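You operate a simulated robot arm through the tools that you are given. There is no shell and no other tool. Be economical: measure what you need, move in short steps, check, and stop when the job is done.

Carry out the task below with a simulated robot arm. There is one attempt and no reset: what you move stays moved.

JOB
Zero the thickness gauge on the metal block: it must read 30.0 mm.
Fine: carriage out again, block back where it stood.

Only the result counts: the job must be done as asked and must still hold three seconds after the hand-in. Knocking over, shifting, dropping, spilling or breaking anything else fails it.

ROBOT AND FRAMES
A 7-joint arm with a two-finger parallel gripper, fixed in place. Base frame: the origin is at the foot of the arm, x ahead of it, y to its left, z up; the work surface is at about z = 0. Units: mm, degrees, N and s.
With the tool pointing down near the work surface it reaches from about 240 to 620 mm from the base axis. Its first joint turns from -66.0 to 66.0 degrees. Payload 2.6 kg.
The TCP is the grasp point between the finger pads, 30 mm short of the fingertips. In the tool frame z runs along the fingers and y along their closing line. The gripper opens to 94 mm. The fingers are 28 mm wide and 10 mm thick; the gripper's body (50 by 96 mm) begins 55 mm behind the TCP.
Orientation is told as [roll, pitch, yaw] about the base's x, y, z axes, in that order, counted from this pose: with the fingers straight down and closing along the base's y, the tool's x points along the base's -x, its y along +y and its z along -z.

CONTROLS
- The arm moves only by the tool step_arm. Its argument "rows" is a list that holds one entry, the list of rows, each a list of 7 numbers: the shift along the tool's x, y, z in mm, then the turn, a rotation vector about the tool's x, y, z in degrees, then the opening in per cent of the stroke, from 0 (shut) to 100 (fully open). In form: [[[dx, dy, dz, ax, ay, az, fingers], ...]]. A call has 1 to 10 rows; each row shifts and turns the commanded pose from where the row before left it, along the tool's axes as they then stand. Rows are played at 5 a second. More than 50 mm and 8.6 degrees between two rows, or a gripper value outside its range, and nothing of the call is played. Where a pose cannot be reached the arm comes as near as it can. A force on the tool above 40 N (or 10 N above the force at the start of the call, whichever is more), or a blocked arm, ends the call early, and 0.2 s more pass. Each finger travels about 72 mm/s and halts on what it meets, pressing with about 29 N; the grip force reading is that of the motor and also rises with nothing between the fingers. The clock runs only during rows and for 0.2 s after the last one: add rows that do not move to give the fingers time. The reply holds the time, the measured pose of the TCP, the force on the tool along the base axes, the opening and the grip force, in the units named above and with some noise, and new pictures: "views" is both (left out), scene, wrist or none.
- Cameras (640 x 400 px; columns grow to the right, rows downward): "scene" is fixed at [40, 441.3, 559.6]; the picture's right is [-0.69, -0.72, 0.00], its down [-0.44, 0.42, -0.79] and it looks along [0.57, -0.55, -0.61] (base axes); focal length 289 px, centre (320, 200). "wrist" rides on the gripper at [76, 14, -103] in the tool frame; the picture's right is [-0.18, 0.98, 0.00], its down [-0.75, -0.14, -0.64] and it looks along [-0.63, -0.12, 0.77] (tool axes); focal length 243 px, centre (320, 200). There is no depth. A picture from a camera that has moved, and an enlarged one, comes with that camera's place and axes in the base frame and with its lens.
- zoom(camera, box): a new picture of the part [left, top, right, bottom] of that camera's present view, enlarged. It takes no simulated time.
- job_done(): hands the job in; it is judged then, once.

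Work in short steps. Places have to be worked out from the pictures, the camera data and where the tool is seen: move nearer, look again, correct. Check each grasp and each placing, and mend what went wrong. You have 120 turns and 170 pictures in all, those below and enlarged ones among them. Open the gripper and draw the arm clear of the work before you hand the job in, unless the task says otherwise; then end with one line.

The tools are called after "Request:" by a JSON object that holds its "name" and its "arguments". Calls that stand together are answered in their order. step_arm: Moves the arm, as the interface text tells. Its arguments: {"type":"object","properties":{"rows":{"type":"array"},"views":{"type":"string","enum":["both","scene","wrist","none"]}},"required":["rows"]} The other tools are called the same way: zoom (camera, box) takes an enlarged picture of a part of a camera's view; job_done () hands the job in.

At the start:

```text
t: 0.0
tool_pos: [377.3, 163.3, 368.3]
tool_rot: [0.0, 0.1, 0.0]
wrist_force: [-0.3, 0.7, 0.7]
gripper_width: 94.0
gripper_force: 0.0
```

scene: 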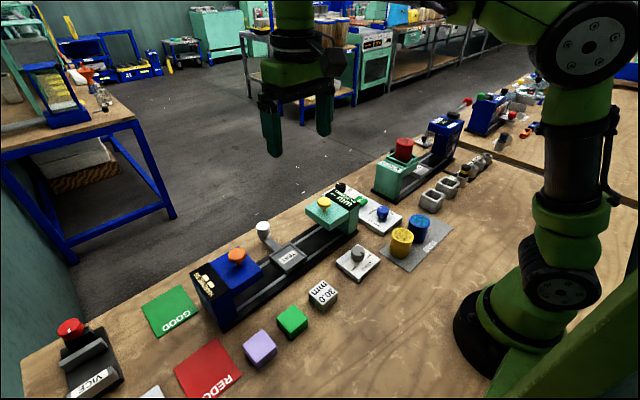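
wrist: 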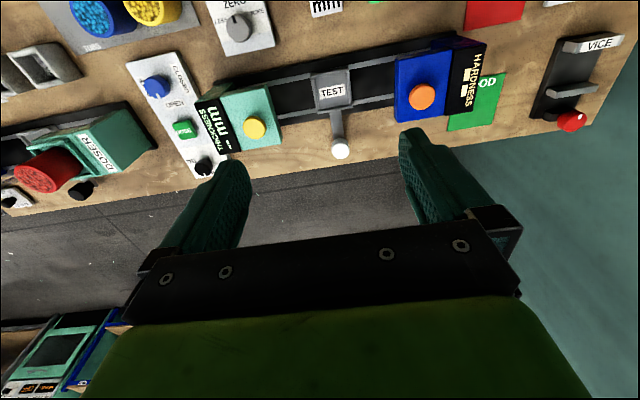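

I'll look closely at the gauge area first, in both cameras.

Request:
{"name": "zoom", "arguments": {"camera": "scene", "box": [180, 170, 420, 320]}}

Request:
{"name": "zoom", "arguments": {"camera": "wrist", "box": [130, 0, 370, 150]}}

Request:
{"name": "zoom", "arguments": {"camera": "wrist", "box": [350, 0, 640, 180]}}

```text
2.67 times, centred on (300, 245) of scene
camera zoom: at [40.0, 441.3, 559.6], right [-0.69, -0.72, 0.0], down [-0.44, 0.42, -0.79], along [0.57, -0.55, -0.61], focal length 770 px, centre (373, 80)
```

zoom: 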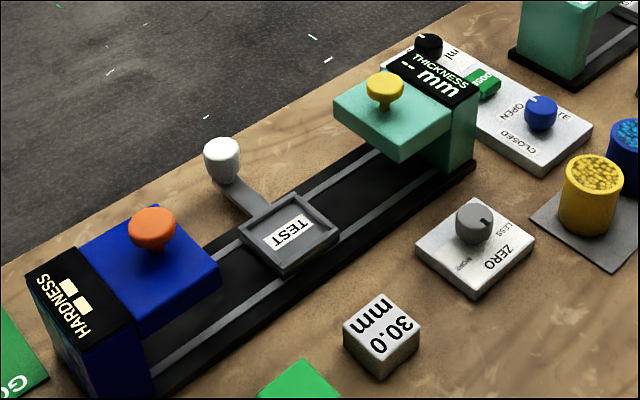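

```text
2.67 times, centred on (250, 75) of wrist
camera zoom: at [301.6, 177.1, 469.6], right [0.18, 0.98, 0.0], down [0.75, -0.14, 0.64], along [0.63, -0.12, -0.77], focal length 647 px, centre (507, 533)
```

zoom: 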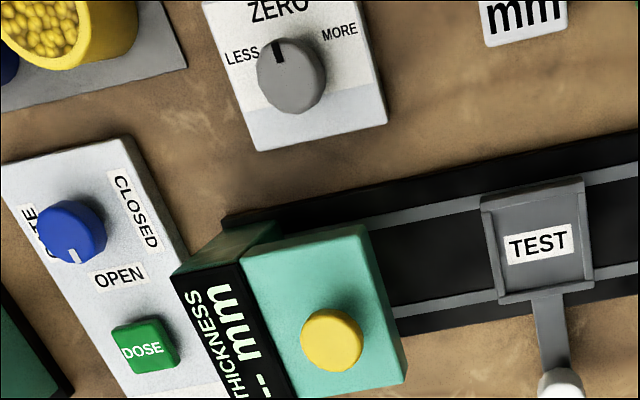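

```text
2.21 times, centred on (495, 90) of wrist
camera zoom: at [301.6, 177.1, 469.6], right [0.18, 0.98, 0.0], down [0.75, -0.14, 0.64], along [0.63, -0.12, -0.77], focal length 535 px, centre (-66, 443)
```

zoom: 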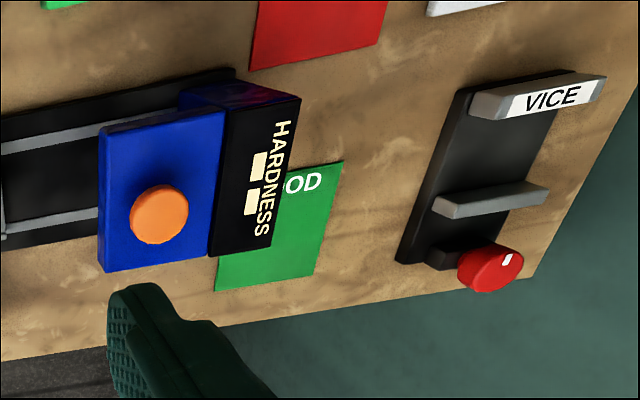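

The block is near (304,175), the carriage near (426,172) and the ZERO knob near (315,52). I'll move over the block for a better view.

Request:
{"name": "step_arm", "arguments": {"rows": [[[25, 4, 40, 0, 0, 0, 100], [25, 4, 40, 0, 0, 0, 100], [23, 4, 40, 0, 0, 0, 100], [0, 0, 20, 0, 0, 0, 100], [0, 0, 0, 0, 0, 0, 100]]]}}

```text
t: 1.2
tool_pos: [305.4, 174.5, 226.1]
tool_rot: [0.0, 0.0, 0.0]
wrist_force: [-0.7, 0.2, 0.1]
gripper_width: 94.2
gripper_force: 0.0
camera wrist: at [228.3, 188.1, 329.6], right [0.18, 0.98, 0.0], down [0.75, -0.14, 0.64], along [0.63, -0.12, -0.77], focal length 243 px, centre (320, 200)
```

scene: 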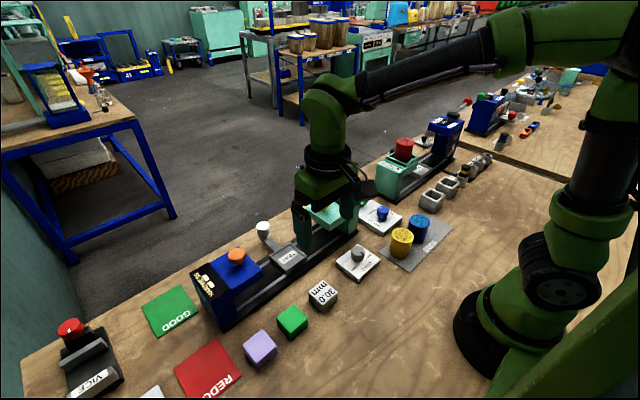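
wrist: 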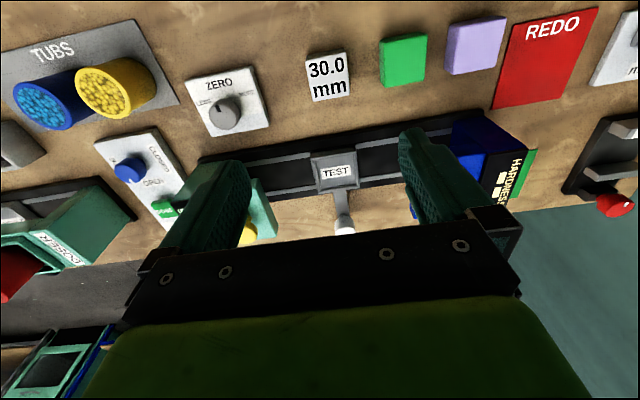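

Zooming for accurate measures of block, carriage and zero knob.

Request:
{"name": "zoom", "arguments": {"camera": "wrist", "box": [180, 30, 440, 192]}}

Request:
{"name": "zoom", "arguments": {"camera": "scene", "box": [250, 230, 410, 330]}}

```text
2.46 times, centred on (310, 111) of wrist
camera zoom: at [228.3, 188.1, 329.6], right [0.18, 0.98, 0.0], down [0.75, -0.14, 0.64], along [0.63, -0.12, -0.77], focal length 597 px, centre (345, 419)
```

zoom: 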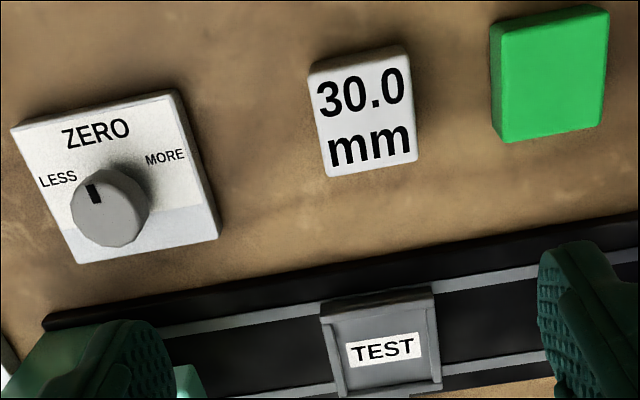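

```text
4.00 times, centred on (330, 280) of scene
camera zoom: at [40.0, 441.3, 559.6], right [-0.69, -0.72, 0.0], down [-0.44, 0.42, -0.79], along [0.57, -0.55, -0.61], focal length 1155 px, centre (280, -120)
```

zoom: 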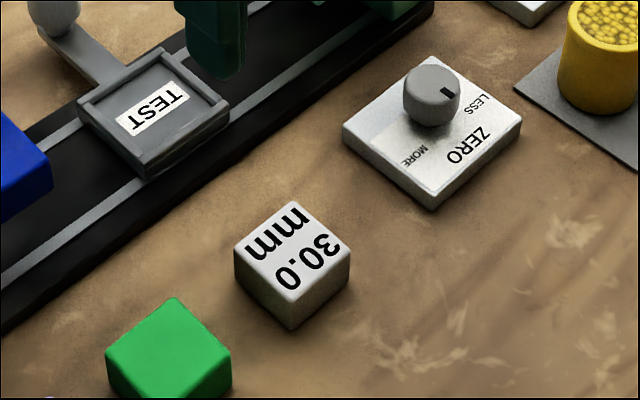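

Block comes out consistently at (298,185), about 44 mm square, 30 high, yaw ≈0. Next I view the tray from the same relative viewpoint to measure it.

Request:
{"name": "step_arm", "arguments": {"rows": [[[-42, 0, 0, 0, 0, 0, 100], [-42, 0, 0, 0, 0, 0, 100], [-41, 0, 0, 0, 0, 0, 100], [0, 0, 0, 0, 0, 0, 100]]], "views": "wrist"}}

Request:
{"name": "zoom", "arguments": {"camera": "wrist", "box": [180, 0, 440, 162]}}

```text
t: 2.2
tool_pos: [428.7, 173.6, 227.1]
tool_rot: [0.0, -0.1, 0.0]
wrist_force: [0.5, 0.2, -0.1]
gripper_width: 93.9
gripper_force: 0.1
camera wrist: at [352.5, 188.2, 330.6], right [0.18, 0.98, 0.0], down [0.75, -0.14, 0.64], along [0.63, -0.12, -0.77], focal length 243 px, centre (320, 200)
```

wrist: 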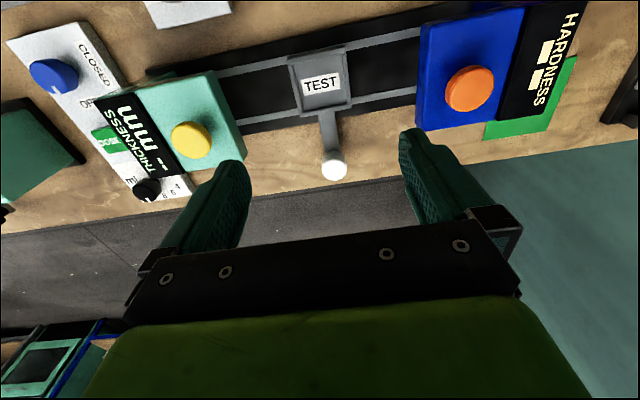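

```text
2.46 times, centred on (310, 81) of wrist
camera zoom: at [352.5, 188.2, 330.6], right [0.18, 0.98, 0.0], down [0.75, -0.14, 0.64], along [0.63, -0.12, -0.77], focal length 597 px, centre (345, 493)
```

zoom: 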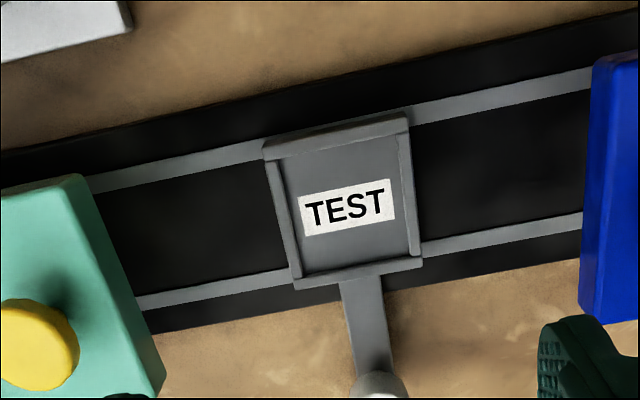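

Tray centre ≈ (427.5,175), floor at about z 27, interior about 53 mm with a low rim. Now I go over the block with the fingers part-open.

Request:
{"name": "step_arm", "arguments": {"rows": [[[44, 4, 0, 0, 0, 0, 74], [44, 4, 10, 0, 0, 0, 74], [42.5, 3.2, 40, 0, 0, 0, 74], [0, 0, 40, 0, 0, 0, 74], [0, 0, 40, 0, 0, 0, 74], [0, 0, 0, 0, 0, 0, 74]]]}}

```text
refused: row 3 steps farther than a row can; nothing moved
```

Request:
{"name": "step_arm", "arguments": {"rows": [[[44, 4, 0, 0, 0, 0, 74], [44, 4, 10, 0, 0, 0, 74], [42.5, 3.2, 20, 0, 0, 0, 74], [0, 0, 45, 0, 0, 0, 74], [0, 0, 45, 0, 0, 0, 74], [0, 0, 0, 0, 0, 0, 74]]]}}

```text
t: 3.6
tool_pos: [298.1, 186.0, 106.2]
tool_rot: [0.0, 0.1, 0.0]
wrist_force: [0.4, 0.1, -0.6]
gripper_width: 69.5
gripper_force: 0.1
camera wrist: at [221.6, 200.8, 209.5], right [0.18, 0.98, 0.0], down [0.75, -0.14, 0.64], along [0.63, -0.12, -0.77], focal length 243 px, centre (320, 200)
```

scene: 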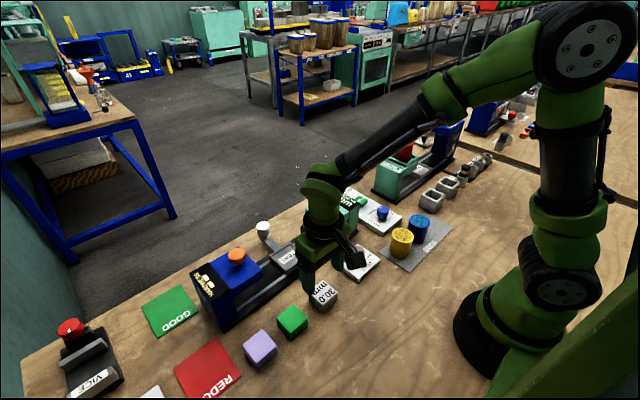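
wrist: 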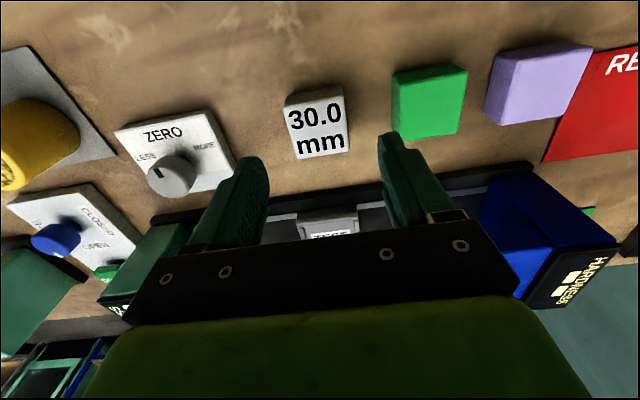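

Zoom to refine the lateral alignment before descending.

Request:
{"name": "zoom", "arguments": {"camera": "wrist", "box": [220, 70, 420, 195]}}

```text
3.20 times, centred on (320, 132) of wrist
camera zoom: at [221.6, 200.8, 209.5], right [0.18, 0.98, 0.0], down [0.75, -0.14, 0.64], along [0.63, -0.12, -0.77], focal length 776 px, centre (320, 416)
```

zoom: 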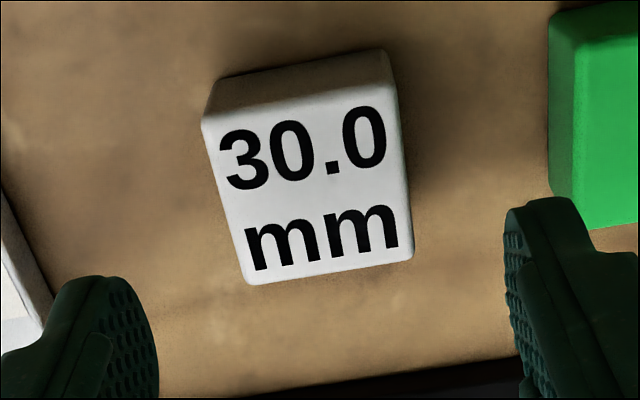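

Block centre (299.0,185.3), 44 mm, yaw 0. I descend so the tips sit 14 mm above the table, and close.

Request:
{"name": "step_arm", "arguments": {"rows": [[[-0.9, -0.7, 32, 0, 0, 0, 74], [0, 0, 30, 0, 0, 0, 74], [0, 0, 0, 0, 0, 0, 74], [0, 0, 0, 0, 0, 0, 42], [0, 0, 0, 0, 0, 0, 40], [0, 0, 0, 0, 0, 0, 40], [0, 0, 0, 0, 0, 0, 40]]]}}

```text
t: 5.2
tool_pos: [300.5, 187.4, 44.5]
tool_rot: [-0.1, -0.1, -0.1]
wrist_force: [-0.3, -0.3, -0.3]
gripper_width: 45.6
gripper_force: 29.3
camera wrist: at [224.6, 201.4, 147.4], right [0.18, 0.98, 0.0], down [0.75, -0.14, 0.64], along [0.63, -0.12, -0.77], focal length 243 px, centre (320, 200)
```

scene: 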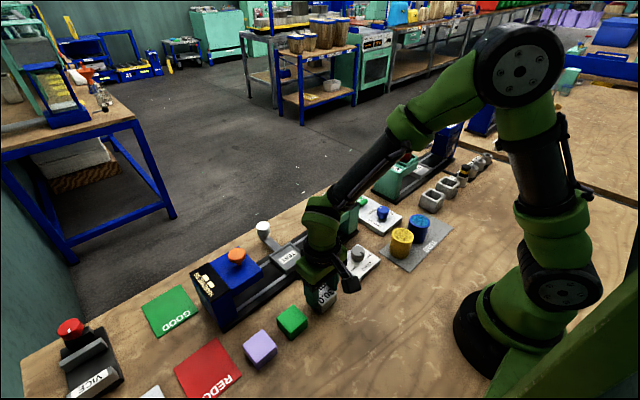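
wrist: 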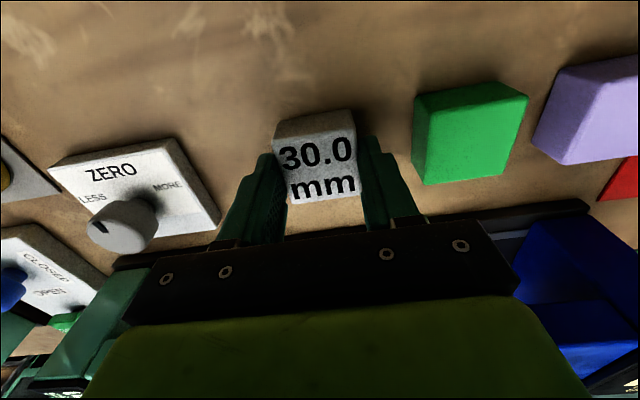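

Block gripped (width 45.6). I lift 60 and carry it by (+128.5, −10.3), stopping above the tray.

Request:
{"name": "step_arm", "arguments": {"rows": [[[0, 0, -30, 0, 0, 0, 40], [0, 0, -30, 0, 0, 0, 40], [-32, -2.5, 0, 0, 0, 0, 40], [-32, -2.5, 0, 0, 0, 0, 40], [-32, -2.5, 0, 0, 0, 0, 40], [-32.5, -2.8, 0, 0, 0, 0, 40], [0, 0, 0, 0, 0, 0, 40], [0, 0, 0, 0, 0, 0, 40]]]}}

Request:
{"name": "zoom", "arguments": {"camera": "wrist", "box": [220, 70, 420, 195]}}

Request:
{"name": "zoom", "arguments": {"camera": "scene", "box": [220, 190, 380, 290]}}

```text
t: 7.0
tool_pos: [429.1, 178.6, 103.8]
tool_rot: [0.0, -0.1, 0.0]
wrist_force: [-1.0, 0.1, -2.1]
gripper_width: 45.6
gripper_force: 28.7
camera wrist: at [352.3, 192.1, 206.6], right [0.18, 0.98, 0.0], down [0.75, -0.14, 0.64], along [0.63, -0.12, -0.77], focal length 243 px, centre (320, 200)
```

scene: 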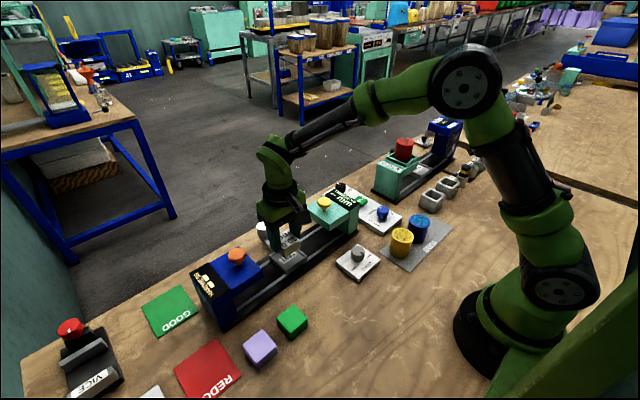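
wrist: 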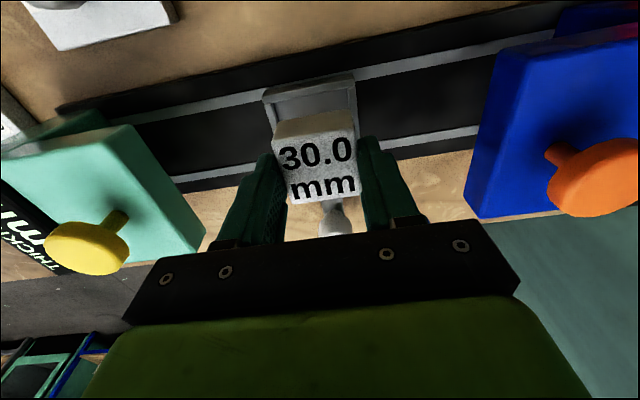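

```text
3.20 times, centred on (320, 132) of wrist
camera zoom: at [352.3, 192.1, 206.6], right [0.18, 0.98, 0.0], down [0.75, -0.14, 0.64], along [0.63, -0.12, -0.77], focal length 776 px, centre (320, 416)
```

zoom: 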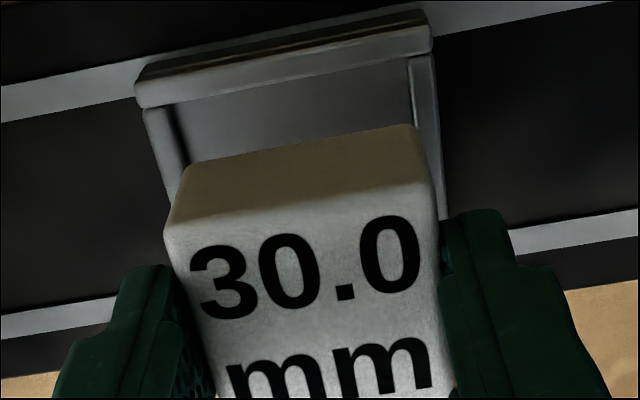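

```text
4.00 times, centred on (300, 240) of scene
camera zoom: at [40.0, 441.3, 559.6], right [-0.69, -0.72, 0.0], down [-0.44, 0.42, -0.79], along [0.57, -0.55, -0.61], focal length 1155 px, centre (400, 40)
```

zoom: 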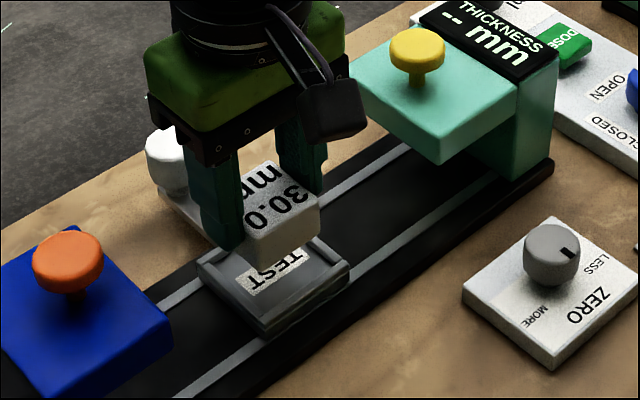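

In this view the block is about 2 mm too far in +y and 1 mm short in x against the tray. I correct that and lower partway.

Request:
{"name": "step_arm", "arguments": {"rows": [[[-1, -2, 0, 0, 0, 0, 40], [0, 0, 15, 0, 0, 0, 40], [0, 0, 8, 0, 0, 0, 40], [0, 0, 0, 0, 0, 0, 40]]]}}

Request:
{"name": "zoom", "arguments": {"camera": "wrist", "box": [220, 70, 420, 195]}}

Request:
{"name": "zoom", "arguments": {"camera": "scene", "box": [250, 210, 330, 260]}}

```text
t: 8.0
tool_pos: [429.5, 174.7, 81.3]
tool_rot: [-0.1, 0.0, -0.1]
wrist_force: [0.7, 0.8, -1.0]
gripper_width: 45.7
gripper_force: 29.0
camera wrist: at [353.4, 188.1, 185.2], right [0.18, 0.98, 0.0], down [0.75, -0.14, 0.64], along [0.63, -0.12, -0.77], focal length 243 px, centre (320, 200)
```

scene: 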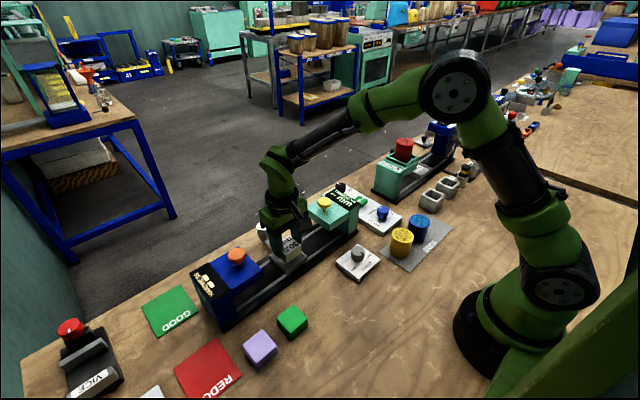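
wrist: 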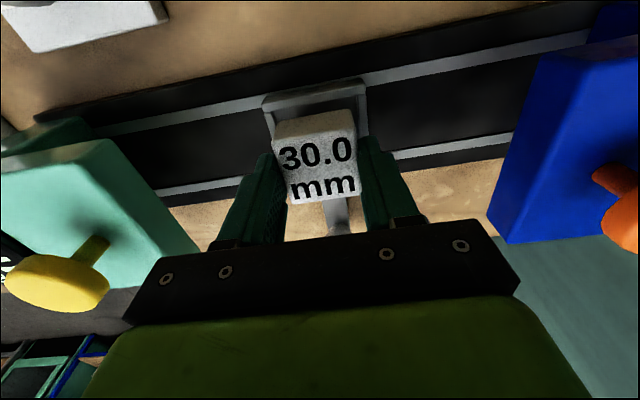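

```text
3.20 times, centred on (320, 132) of wrist
camera zoom: at [353.4, 188.1, 185.2], right [0.18, 0.98, 0.0], down [0.75, -0.14, 0.64], along [0.63, -0.12, -0.77], focal length 776 px, centre (320, 416)
```

zoom: 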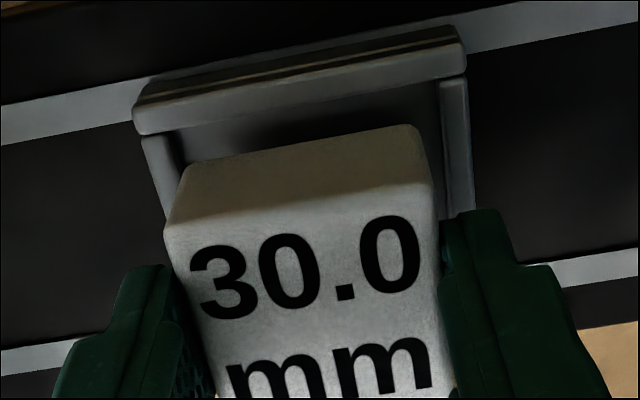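

```text
8.00 times, centred on (290, 235) of scene
camera zoom: at [40.0, 441.3, 559.6], right [-0.69, -0.72, 0.0], down [-0.44, 0.42, -0.79], along [0.57, -0.55, -0.61], focal length 2311 px, centre (560, -80)
```

zoom: 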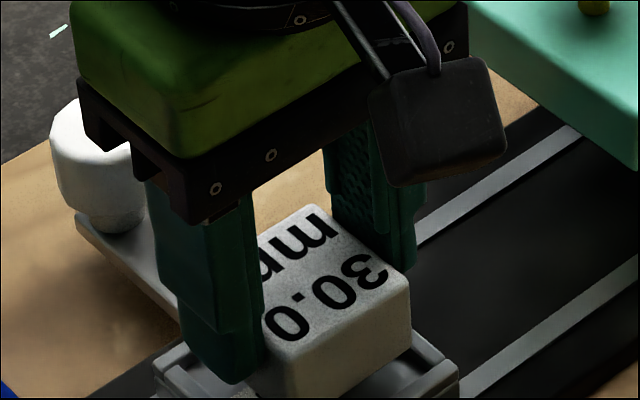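

In the image the block is now about 2 mm low in y relative to the tray, so I shift back +2 and lower a bit more.

Request:
{"name": "step_arm", "arguments": {"rows": [[[0, 2.2, 0, 0, 0, 0, 40], [0, 0, 3, 0, 0, 0, 40], [0, 0, 0, 0, 0, 0, 40], [0, 0, 0, 0, 0, 0, 40]]], "views": "none"}}

Request:
{"name": "zoom", "arguments": {"camera": "wrist", "box": [220, 70, 420, 195]}}

Request:
{"name": "zoom", "arguments": {"camera": "scene", "box": [250, 215, 330, 265]}}

```text
t: 9.0
tool_pos: [429.2, 175.7, 79.3]
tool_rot: [0.0, 0.0, -0.1]
wrist_force: [-0.2, 0.4, -1.8]
gripper_width: 45.6
gripper_force: 28.8
```

```text
3.20 times, centred on (320, 132) of wrist
camera zoom: at [353.5, 189.6, 182.0], right [0.18, 0.98, 0.0], down [0.75, -0.14, 0.64], along [0.63, -0.12, -0.77], focal length 776 px, centre (320, 416)
```

zoom: 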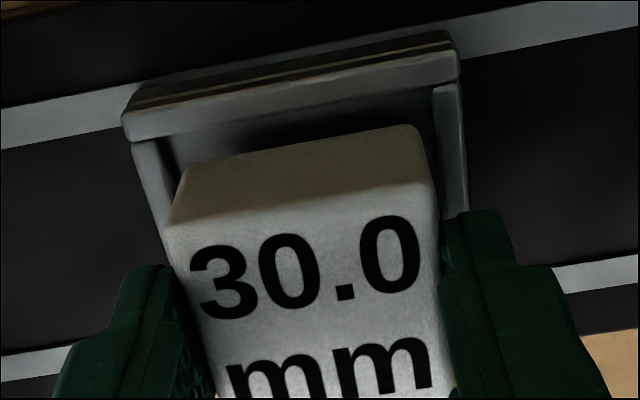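

```text
8.00 times, centred on (290, 240) of scene
camera zoom: at [40.0, 441.3, 559.6], right [-0.69, -0.72, 0.0], down [-0.44, 0.42, -0.79], along [0.57, -0.55, -0.61], focal length 2311 px, centre (560, -120)
```

zoom: 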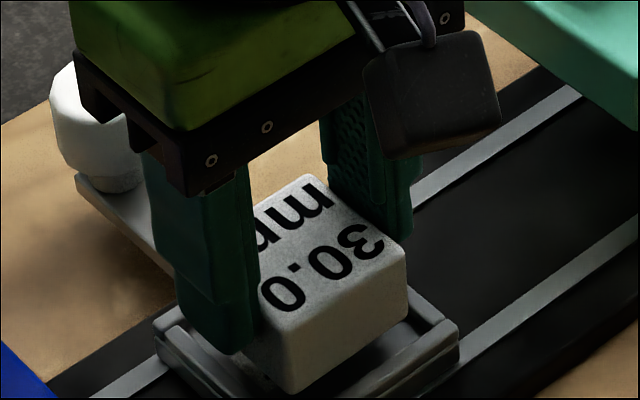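

Centred within 1 mm. Lowering slowly until contact.

Request:
{"name": "step_arm", "arguments": {"rows": [[[0, 0.5, 2, 0, 0, 0, 40], [0, 0, 2, 0, 0, 0, 40], [0, 0, 2, 0, 0, 0, 40], [0, 0, 0, 0, 0, 0, 40]]], "views": "none"}}

Request:
{"name": "zoom", "arguments": {"camera": "scene", "box": [250, 215, 330, 265]}}

Request:
{"name": "zoom", "arguments": {"camera": "wrist", "box": [220, 70, 420, 195]}}

```text
t: 10.0
tool_pos: [429.3, 174.2, 72.7]
tool_rot: [0.0, 0.0, 0.0]
wrist_force: [0.6, -0.6, -1.0]
gripper_width: 45.4
gripper_force: 28.7
```

```text
8.00 times, centred on (290, 240) of scene
camera zoom: at [40.0, 441.3, 559.6], right [-0.69, -0.72, 0.0], down [-0.44, 0.42, -0.79], along [0.57, -0.55, -0.61], focal length 2311 px, centre (560, -120)
```

zoom: 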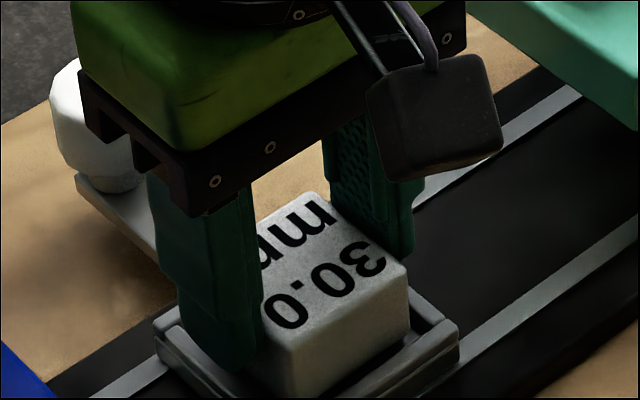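

```text
3.20 times, centred on (320, 132) of wrist
camera zoom: at [353.2, 189.5, 174.8], right [0.18, 0.98, 0.0], down [0.75, -0.14, 0.64], along [0.63, -0.12, -0.77], focal length 776 px, centre (320, 416)
```

zoom: 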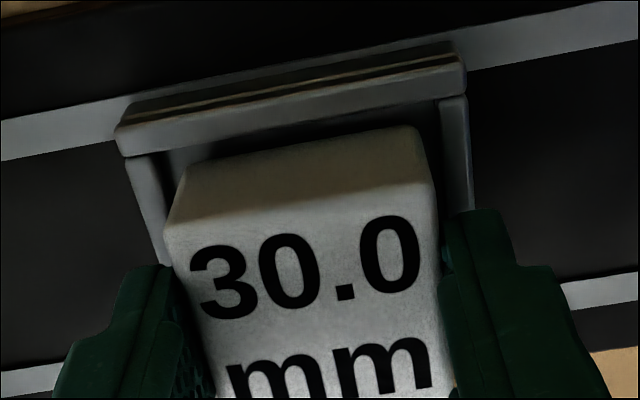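

No contact yet and it remains centred. Continuing down in small steps.

Request:
{"name": "step_arm", "arguments": {"rows": [[[0, 0, 2, 0, 0, 0, 40], [0, 0, 2, 0, 0, 0, 40], [0, 0, 1, 0, 0, 0, 40], [0, 0, 0, 0, 0, 0, 40]]], "views": "none"}}

Request:
{"name": "zoom", "arguments": {"camera": "wrist", "box": [220, 70, 420, 195]}}

Request:
{"name": "zoom", "arguments": {"camera": "scene", "box": [250, 215, 330, 265]}}

```text
t: 11.0
tool_pos: [429.1, 175.1, 69.1]
tool_rot: [-0.1, -0.1, 0.0]
wrist_force: [-2.9, -1.7, 6.1]
gripper_width: 45.7
gripper_force: 29.3
```

```text
3.20 times, centred on (320, 132) of wrist
camera zoom: at [353.6, 189.9, 171.1], right [0.18, 0.98, 0.0], down [0.75, -0.14, 0.64], along [0.63, -0.12, -0.77], focal length 776 px, centre (320, 416)
```

zoom: 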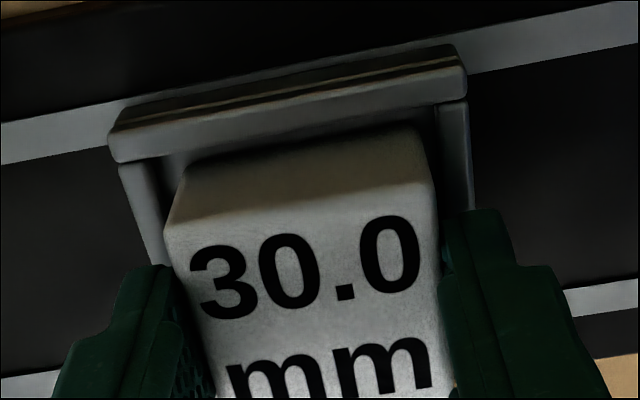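

```text
8.00 times, centred on (290, 240) of scene
camera zoom: at [40.0, 441.3, 559.6], right [-0.69, -0.72, 0.0], down [-0.44, 0.42, -0.79], along [0.57, -0.55, -0.61], focal length 2311 px, centre (560, -120)
```

zoom: 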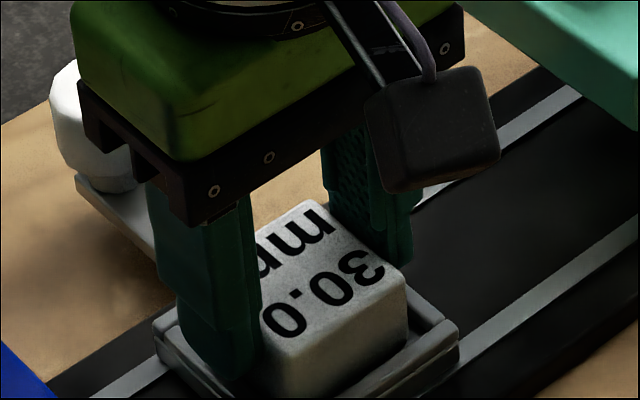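

Contact (+6 N) with the block seated on the tray floor. I open a little, then lift.

Request:
{"name": "step_arm", "arguments": {"rows": [[[0, 0, -1, 0, 0, 0, 45], [0, 0, 0, 0, 0, 0, 55], [0, 0, 0, 0, 0, 0, 62], [0, 0, 0, 0, 0, 0, 62], [0, 0, -30, 0, 0, 0, 62], [0, 0, -50, 0, 0, 0, 62], [0, 0, -40, 0, 0, 0, 62], [0, 0, 0, 0, 0, 0, 62]]]}}

Request:
{"name": "zoom", "arguments": {"camera": "wrist", "box": [150, 30, 470, 230]}}

Request:
{"name": "zoom", "arguments": {"camera": "scene", "box": [220, 180, 380, 280]}}

```text
t: 12.8
tool_pos: [429.9, 176.3, 189.1]
tool_rot: [0.0, 0.1, 0.0]
wrist_force: [-0.3, -0.5, 0.6]
gripper_width: 58.4
gripper_force: 0.1
camera wrist: at [353.6, 189.3, 292.0], right [0.18, 0.98, 0.0], down [0.75, -0.14, 0.64], along [0.63, -0.12, -0.77], focal length 243 px, centre (320, 200)
```

scene: 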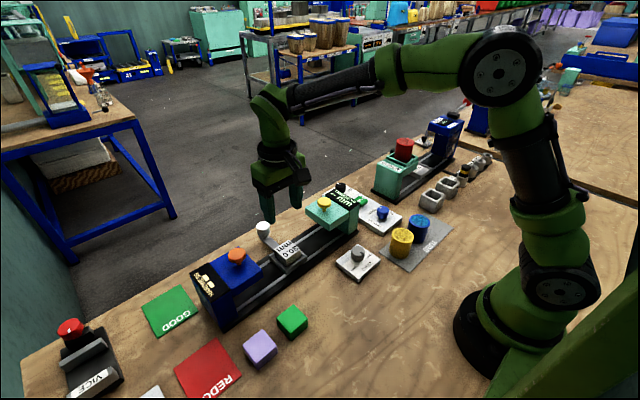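
wrist: 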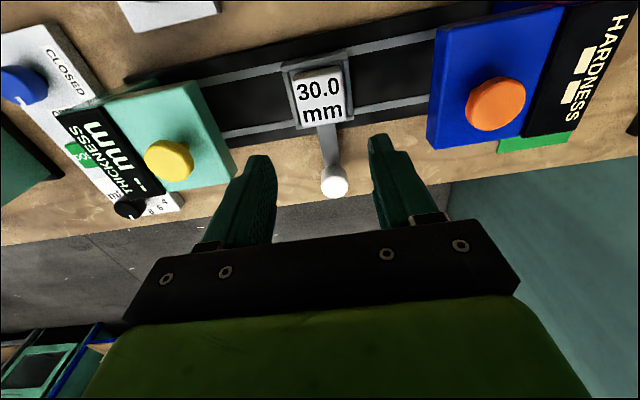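

```text
2.00 times, centred on (310, 130) of wrist
camera zoom: at [353.6, 189.3, 292.0], right [0.18, 0.98, 0.0], down [0.75, -0.14, 0.64], along [0.63, -0.12, -0.77], focal length 485 px, centre (340, 340)
```

zoom: 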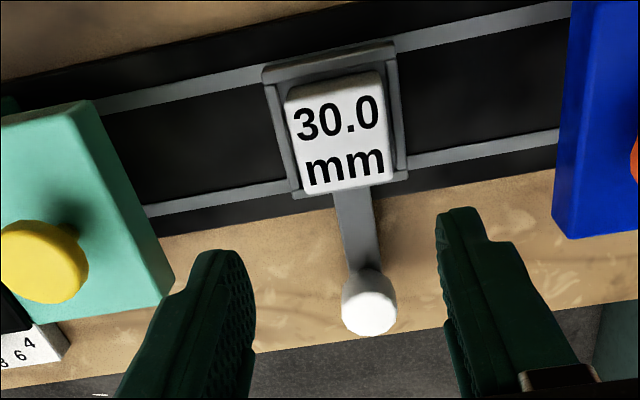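

```text
4.00 times, centred on (300, 230) of scene
camera zoom: at [40.0, 441.3, 559.6], right [-0.69, -0.72, 0.0], down [-0.44, 0.42, -0.79], along [0.57, -0.55, -0.61], focal length 1155 px, centre (400, 80)
```

zoom: 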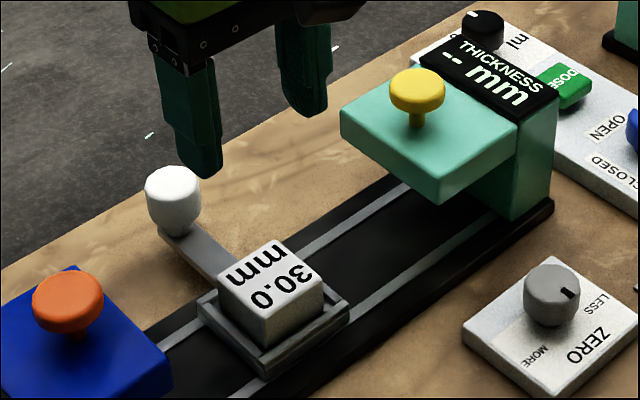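

Block sits nicely in the tray. The white handle knob is ≈(522,177), z 35–70; I'll move above it and check alignment.

Request:
{"name": "step_arm", "arguments": {"rows": [[[-46, 0.5, 0, 0, 0, 0, 62], [-46, 0.5, 0, 0, 0, 0, 62], [0, 0, 40, 0, 0, 0, 62], [0, 0, 20, 0, 0, 0, 62], [0, 0, 0, 0, 0, 0, 62]]]}}

Request:
{"name": "zoom", "arguments": {"camera": "scene", "box": [220, 170, 380, 270]}}

```text
t: 14.0
tool_pos: [522.1, 177.0, 128.2]
tool_rot: [0.0, 0.0, -0.1]
wrist_force: [0.5, 0.3, -0.2]
gripper_width: 58.2
gripper_force: 0.1
camera wrist: at [445.3, 190.3, 231.6], right [0.18, 0.98, 0.0], down [0.75, -0.14, 0.64], along [0.63, -0.12, -0.77], focal length 243 px, centre (320, 200)
```

scene: 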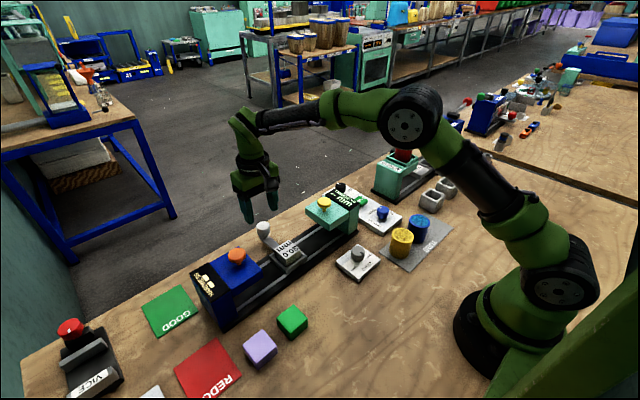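
wrist: 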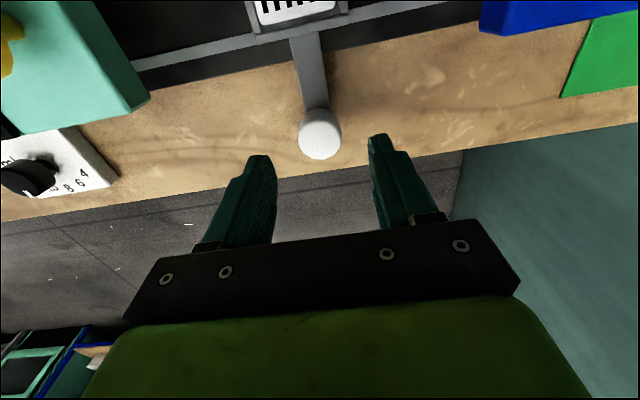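

```text
4.00 times, centred on (300, 220) of scene
camera zoom: at [40.0, 441.3, 559.6], right [-0.69, -0.72, 0.0], down [-0.44, 0.42, -0.79], along [0.57, -0.55, -0.61], focal length 1155 px, centre (400, 120)
```

zoom: 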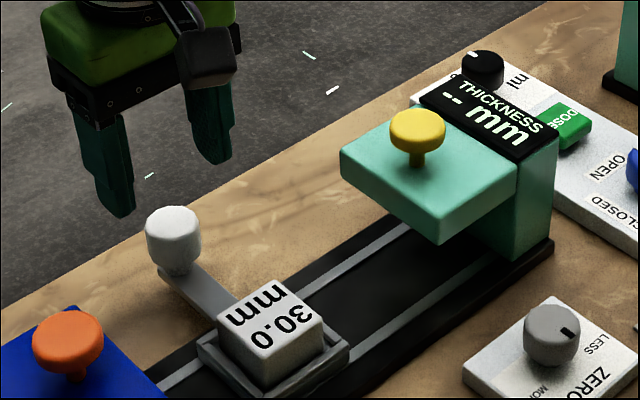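

Aligned over the knob (≈(520,177)). Lower to tips ~z 42 and grip.

Request:
{"name": "step_arm", "arguments": {"rows": [[[1, 0, 30, 0, 0, 0, 62], [0, 0, 26, 0, 0, 0, 62], [0, 0, 0, 0, 0, 0, 62], [0, 0, 0, 0, 0, 0, 30], [0, 0, 0, 0, 0, 0, 25], [0, 0, 0, 0, 0, 0, 25]]]}}

Request:
{"name": "zoom", "arguments": {"camera": "scene", "box": [220, 170, 380, 270]}}

```text
t: 15.4
tool_pos: [518.8, 175.8, 71.5]
tool_rot: [0.1, 0.0, 0.0]
wrist_force: [0.1, -1.7, -2.4]
gripper_width: 33.3
gripper_force: 44.5
camera wrist: at [443.7, 189.7, 173.9], right [0.18, 0.98, 0.0], down [0.75, -0.14, 0.64], along [0.63, -0.12, -0.77], focal length 243 px, centre (320, 200)
```

scene: 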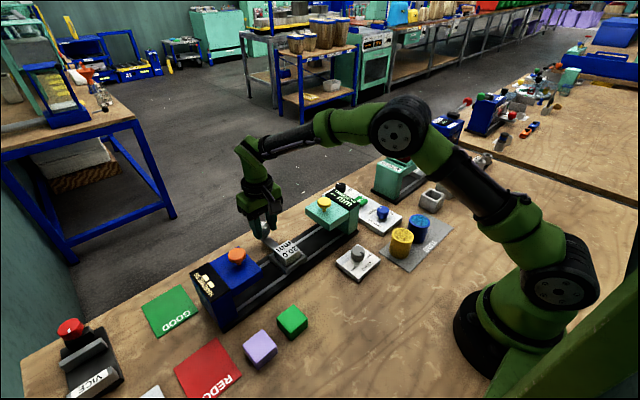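
wrist: 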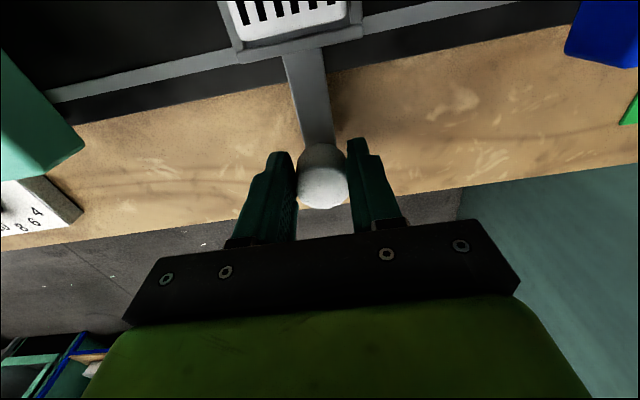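

```text
4.00 times, centred on (300, 220) of scene
camera zoom: at [40.0, 441.3, 559.6], right [-0.69, -0.72, 0.0], down [-0.44, 0.42, -0.79], along [0.57, -0.55, -0.61], focal length 1155 px, centre (400, 120)
```

zoom: 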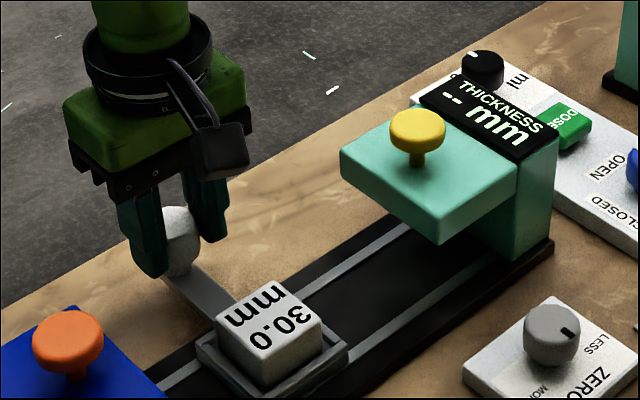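

Knob gripped. Slide the carriage toward the thickness head (−y) gently, first 60 mm.

Request:
{"name": "step_arm", "arguments": {"rows": [[[0, -2, 0, 0, 0, 0, 25], [0, -5, 0, 0, 0, 0, 25], [0, -8, 0, 0, 0, 0, 25], [0, -10, 0, 0, 0, 0, 25], [0, -10, 0, 0, 0, 0, 25], [0, -10, 0, 0, 0, 0, 25], [0, -8, 0, 0, 0, 0, 25], [0, -5, 0, 0, 0, 0, 25], [0, -2, 0, 0, 0, 0, 25]]]}}

Request:
{"name": "zoom", "arguments": {"camera": "scene", "box": [240, 170, 400, 270]}}

```text
t: 17.4
tool_pos: [519.2, 117.8, 71.7]
tool_rot: [0.0, 0.0, 0.0]
wrist_force: [7.9, 1.4, -23.0]
gripper_width: 33.4
gripper_force: 44.5
camera wrist: at [443.8, 131.3, 174.5], right [0.18, 0.98, 0.0], down [0.76, -0.14, 0.64], along [0.63, -0.12, -0.77], focal length 243 px, centre (320, 200)
```

scene: 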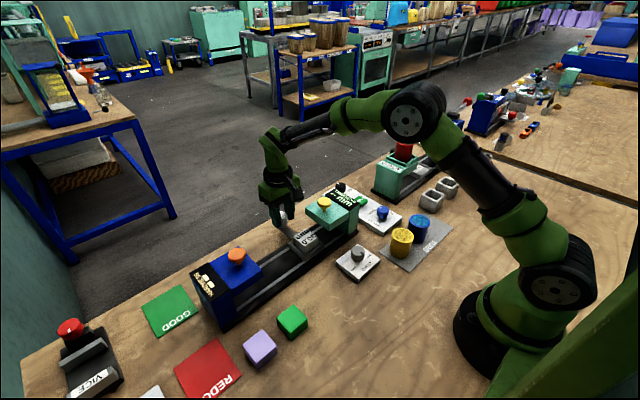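
wrist: 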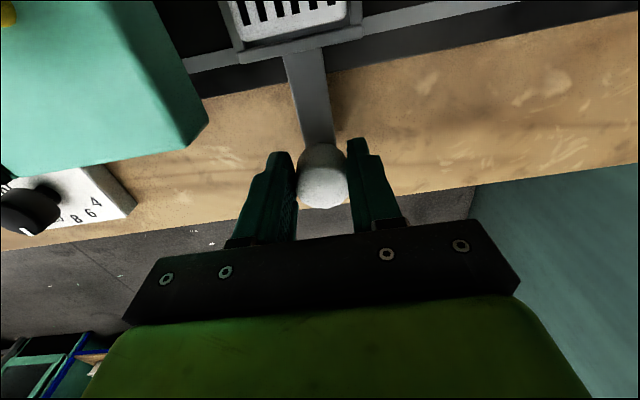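

```text
4.00 times, centred on (320, 220) of scene
camera zoom: at [40.1, 441.3, 559.6], right [-0.69, -0.72, 0.0], down [-0.44, 0.42, -0.79], along [0.57, -0.55, -0.61], focal length 1155 px, centre (320, 120)
```

zoom: 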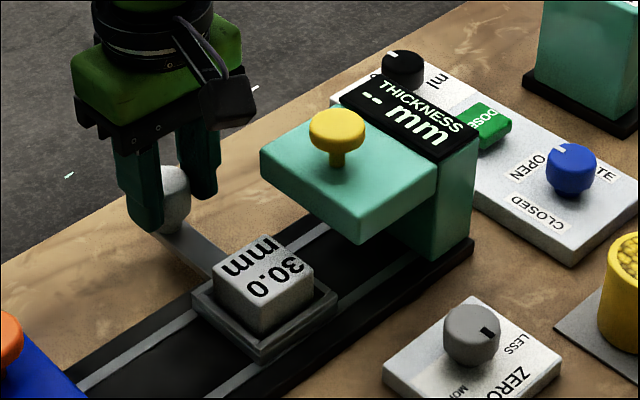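

Carriage slides well but the rigid grip builds up vertical force. I loosen the fingers slightly so a finger merely pushes the knob.

Request:
{"name": "step_arm", "arguments": {"rows": [[[0, 0, 0, 0, 0, 0, 39], [0, 0, 0, 0, 0, 0, 39], [0, -4, 0, 0, 0, 0, 39], [0, -8, 0, 0, 0, 0, 39], [0, -10, 0, 0, 0, 0, 39], [0, -8, 0, 0, 0, 0, 39], [0, -4, 0, 0, 0, 0, 39], [0, 0, 0, 0, 0, 0, 39]]]}}

Request:
{"name": "zoom", "arguments": {"camera": "scene", "box": [240, 170, 400, 270]}}

```text
t: 19.2
tool_pos: [520.6, 82.6, 71.8]
tool_rot: [0.0, 0.1, 0.0]
wrist_force: [0.0, 1.0, -0.2]
gripper_width: 37.6
gripper_force: 0.8
camera wrist: at [444.4, 97.1, 174.8], right [0.18, 0.98, 0.0], down [0.75, -0.14, 0.64], along [0.63, -0.12, -0.77], focal length 243 px, centre (320, 200)
```

scene: 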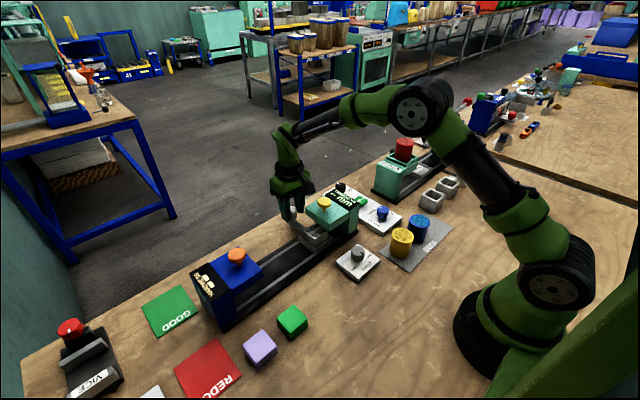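
wrist: 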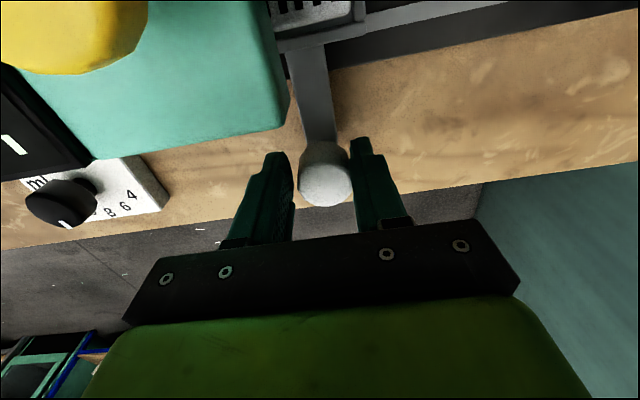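

```text
4.00 times, centred on (320, 220) of scene
camera zoom: at [40.0, 441.3, 559.6], right [-0.69, -0.72, 0.0], down [-0.44, 0.42, -0.79], along [0.57, -0.55, -0.61], focal length 1155 px, centre (320, 120)
```

zoom: 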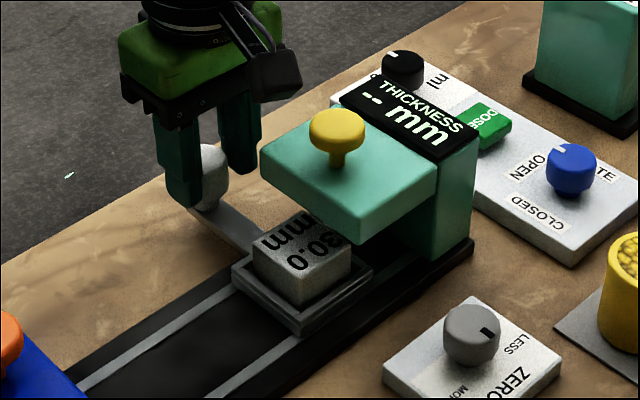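

Forces relaxed. Continue toward the measuring spot (button ≈ y 57).

Request:
{"name": "step_arm", "arguments": {"rows": [[[0, -4, 0, 0, 0, 0, 39], [0, -5, 0, 0, 0, 0, 39], [0, -5, 0, 0, 0, 0, 39], [0, -3, 0, 0, 0, 0, 39], [0, 0, 0, 0, 0, 0, 39]]]}}

Request:
{"name": "zoom", "arguments": {"camera": "scene", "box": [240, 170, 400, 270]}}

```text
t: 20.4
tool_pos: [521.0, 66.5, 72.2]
tool_rot: [0.0, 0.0, 0.0]
wrist_force: [-0.9, 0.6, -0.2]
gripper_width: 37.3
gripper_force: 0.5
camera wrist: at [443.9, 79.6, 175.7], right [0.18, 0.98, 0.0], down [0.75, -0.14, 0.64], along [0.63, -0.12, -0.77], focal length 243 px, centre (320, 200)
```

scene: 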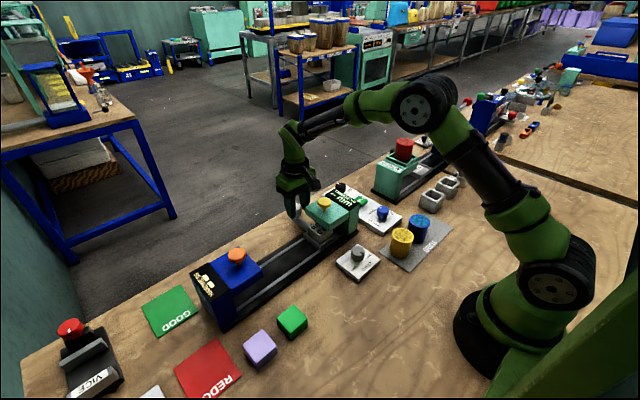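
wrist: 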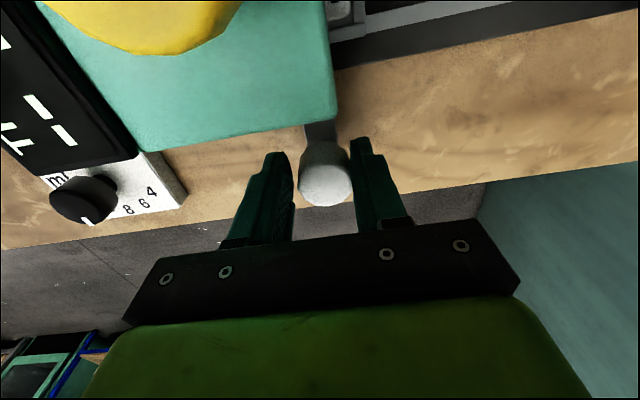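

```text
4.00 times, centred on (320, 220) of scene
camera zoom: at [40.0, 441.3, 559.6], right [-0.69, -0.72, 0.0], down [-0.44, 0.42, -0.79], along [0.57, -0.55, -0.61], focal length 1155 px, centre (320, 120)
```

zoom: 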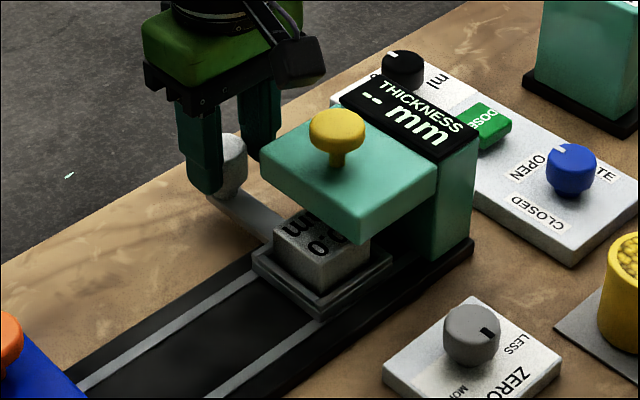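

Target is y≈57, the carriage is at ≈68. Push 11 mm further gently.

Request:
{"name": "step_arm", "arguments": {"rows": [[[0, -3, 0, 0, 0, 0, 39], [0, -4, 0, 0, 0, 0, 39], [0, -3, 0, 0, 0, 0, 39], [0, -1, 0, 0, 0, 0, 39], [0, 0, 0, 0, 0, 0, 39]]]}}

Request:
{"name": "zoom", "arguments": {"camera": "scene", "box": [240, 170, 400, 270]}}

```text
t: 21.6
tool_pos: [521.1, 54.6, 72.6]
tool_rot: [0.1, 0.0, 0.0]
wrist_force: [-0.1, 0.3, -0.4]
gripper_width: 36.6
gripper_force: 0.1
camera wrist: at [444.6, 68.7, 175.8], right [0.18, 0.98, 0.0], down [0.75, -0.14, 0.64], along [0.63, -0.12, -0.77], focal length 243 px, centre (320, 200)
```

scene: 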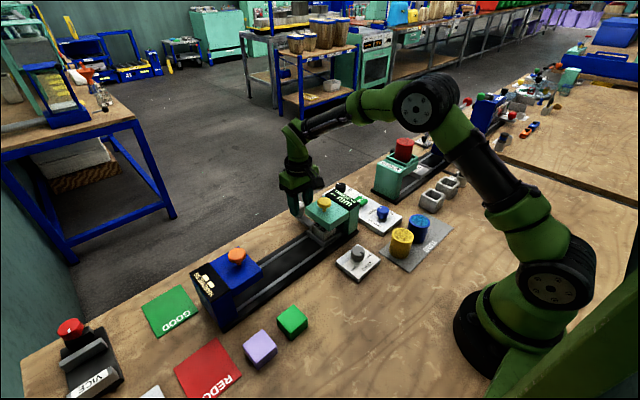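
wrist: 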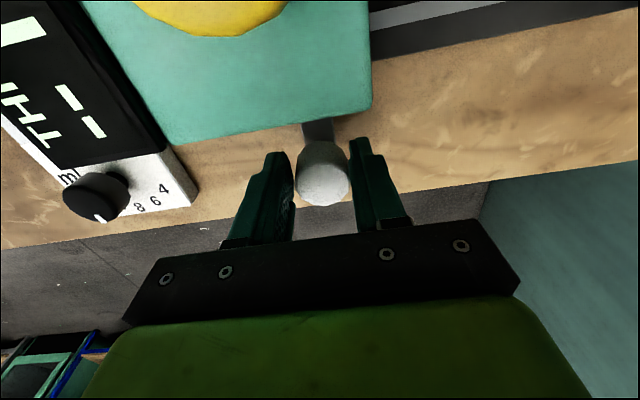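

```text
4.00 times, centred on (320, 220) of scene
camera zoom: at [40.0, 441.3, 559.6], right [-0.69, -0.72, 0.0], down [-0.44, 0.42, -0.79], along [0.57, -0.55, -0.61], focal length 1155 px, centre (320, 120)
```

zoom: 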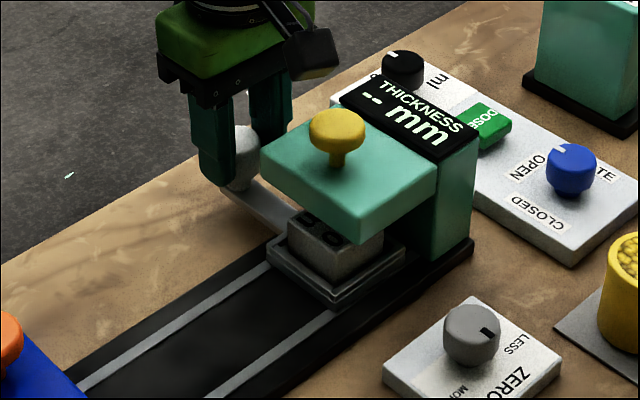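

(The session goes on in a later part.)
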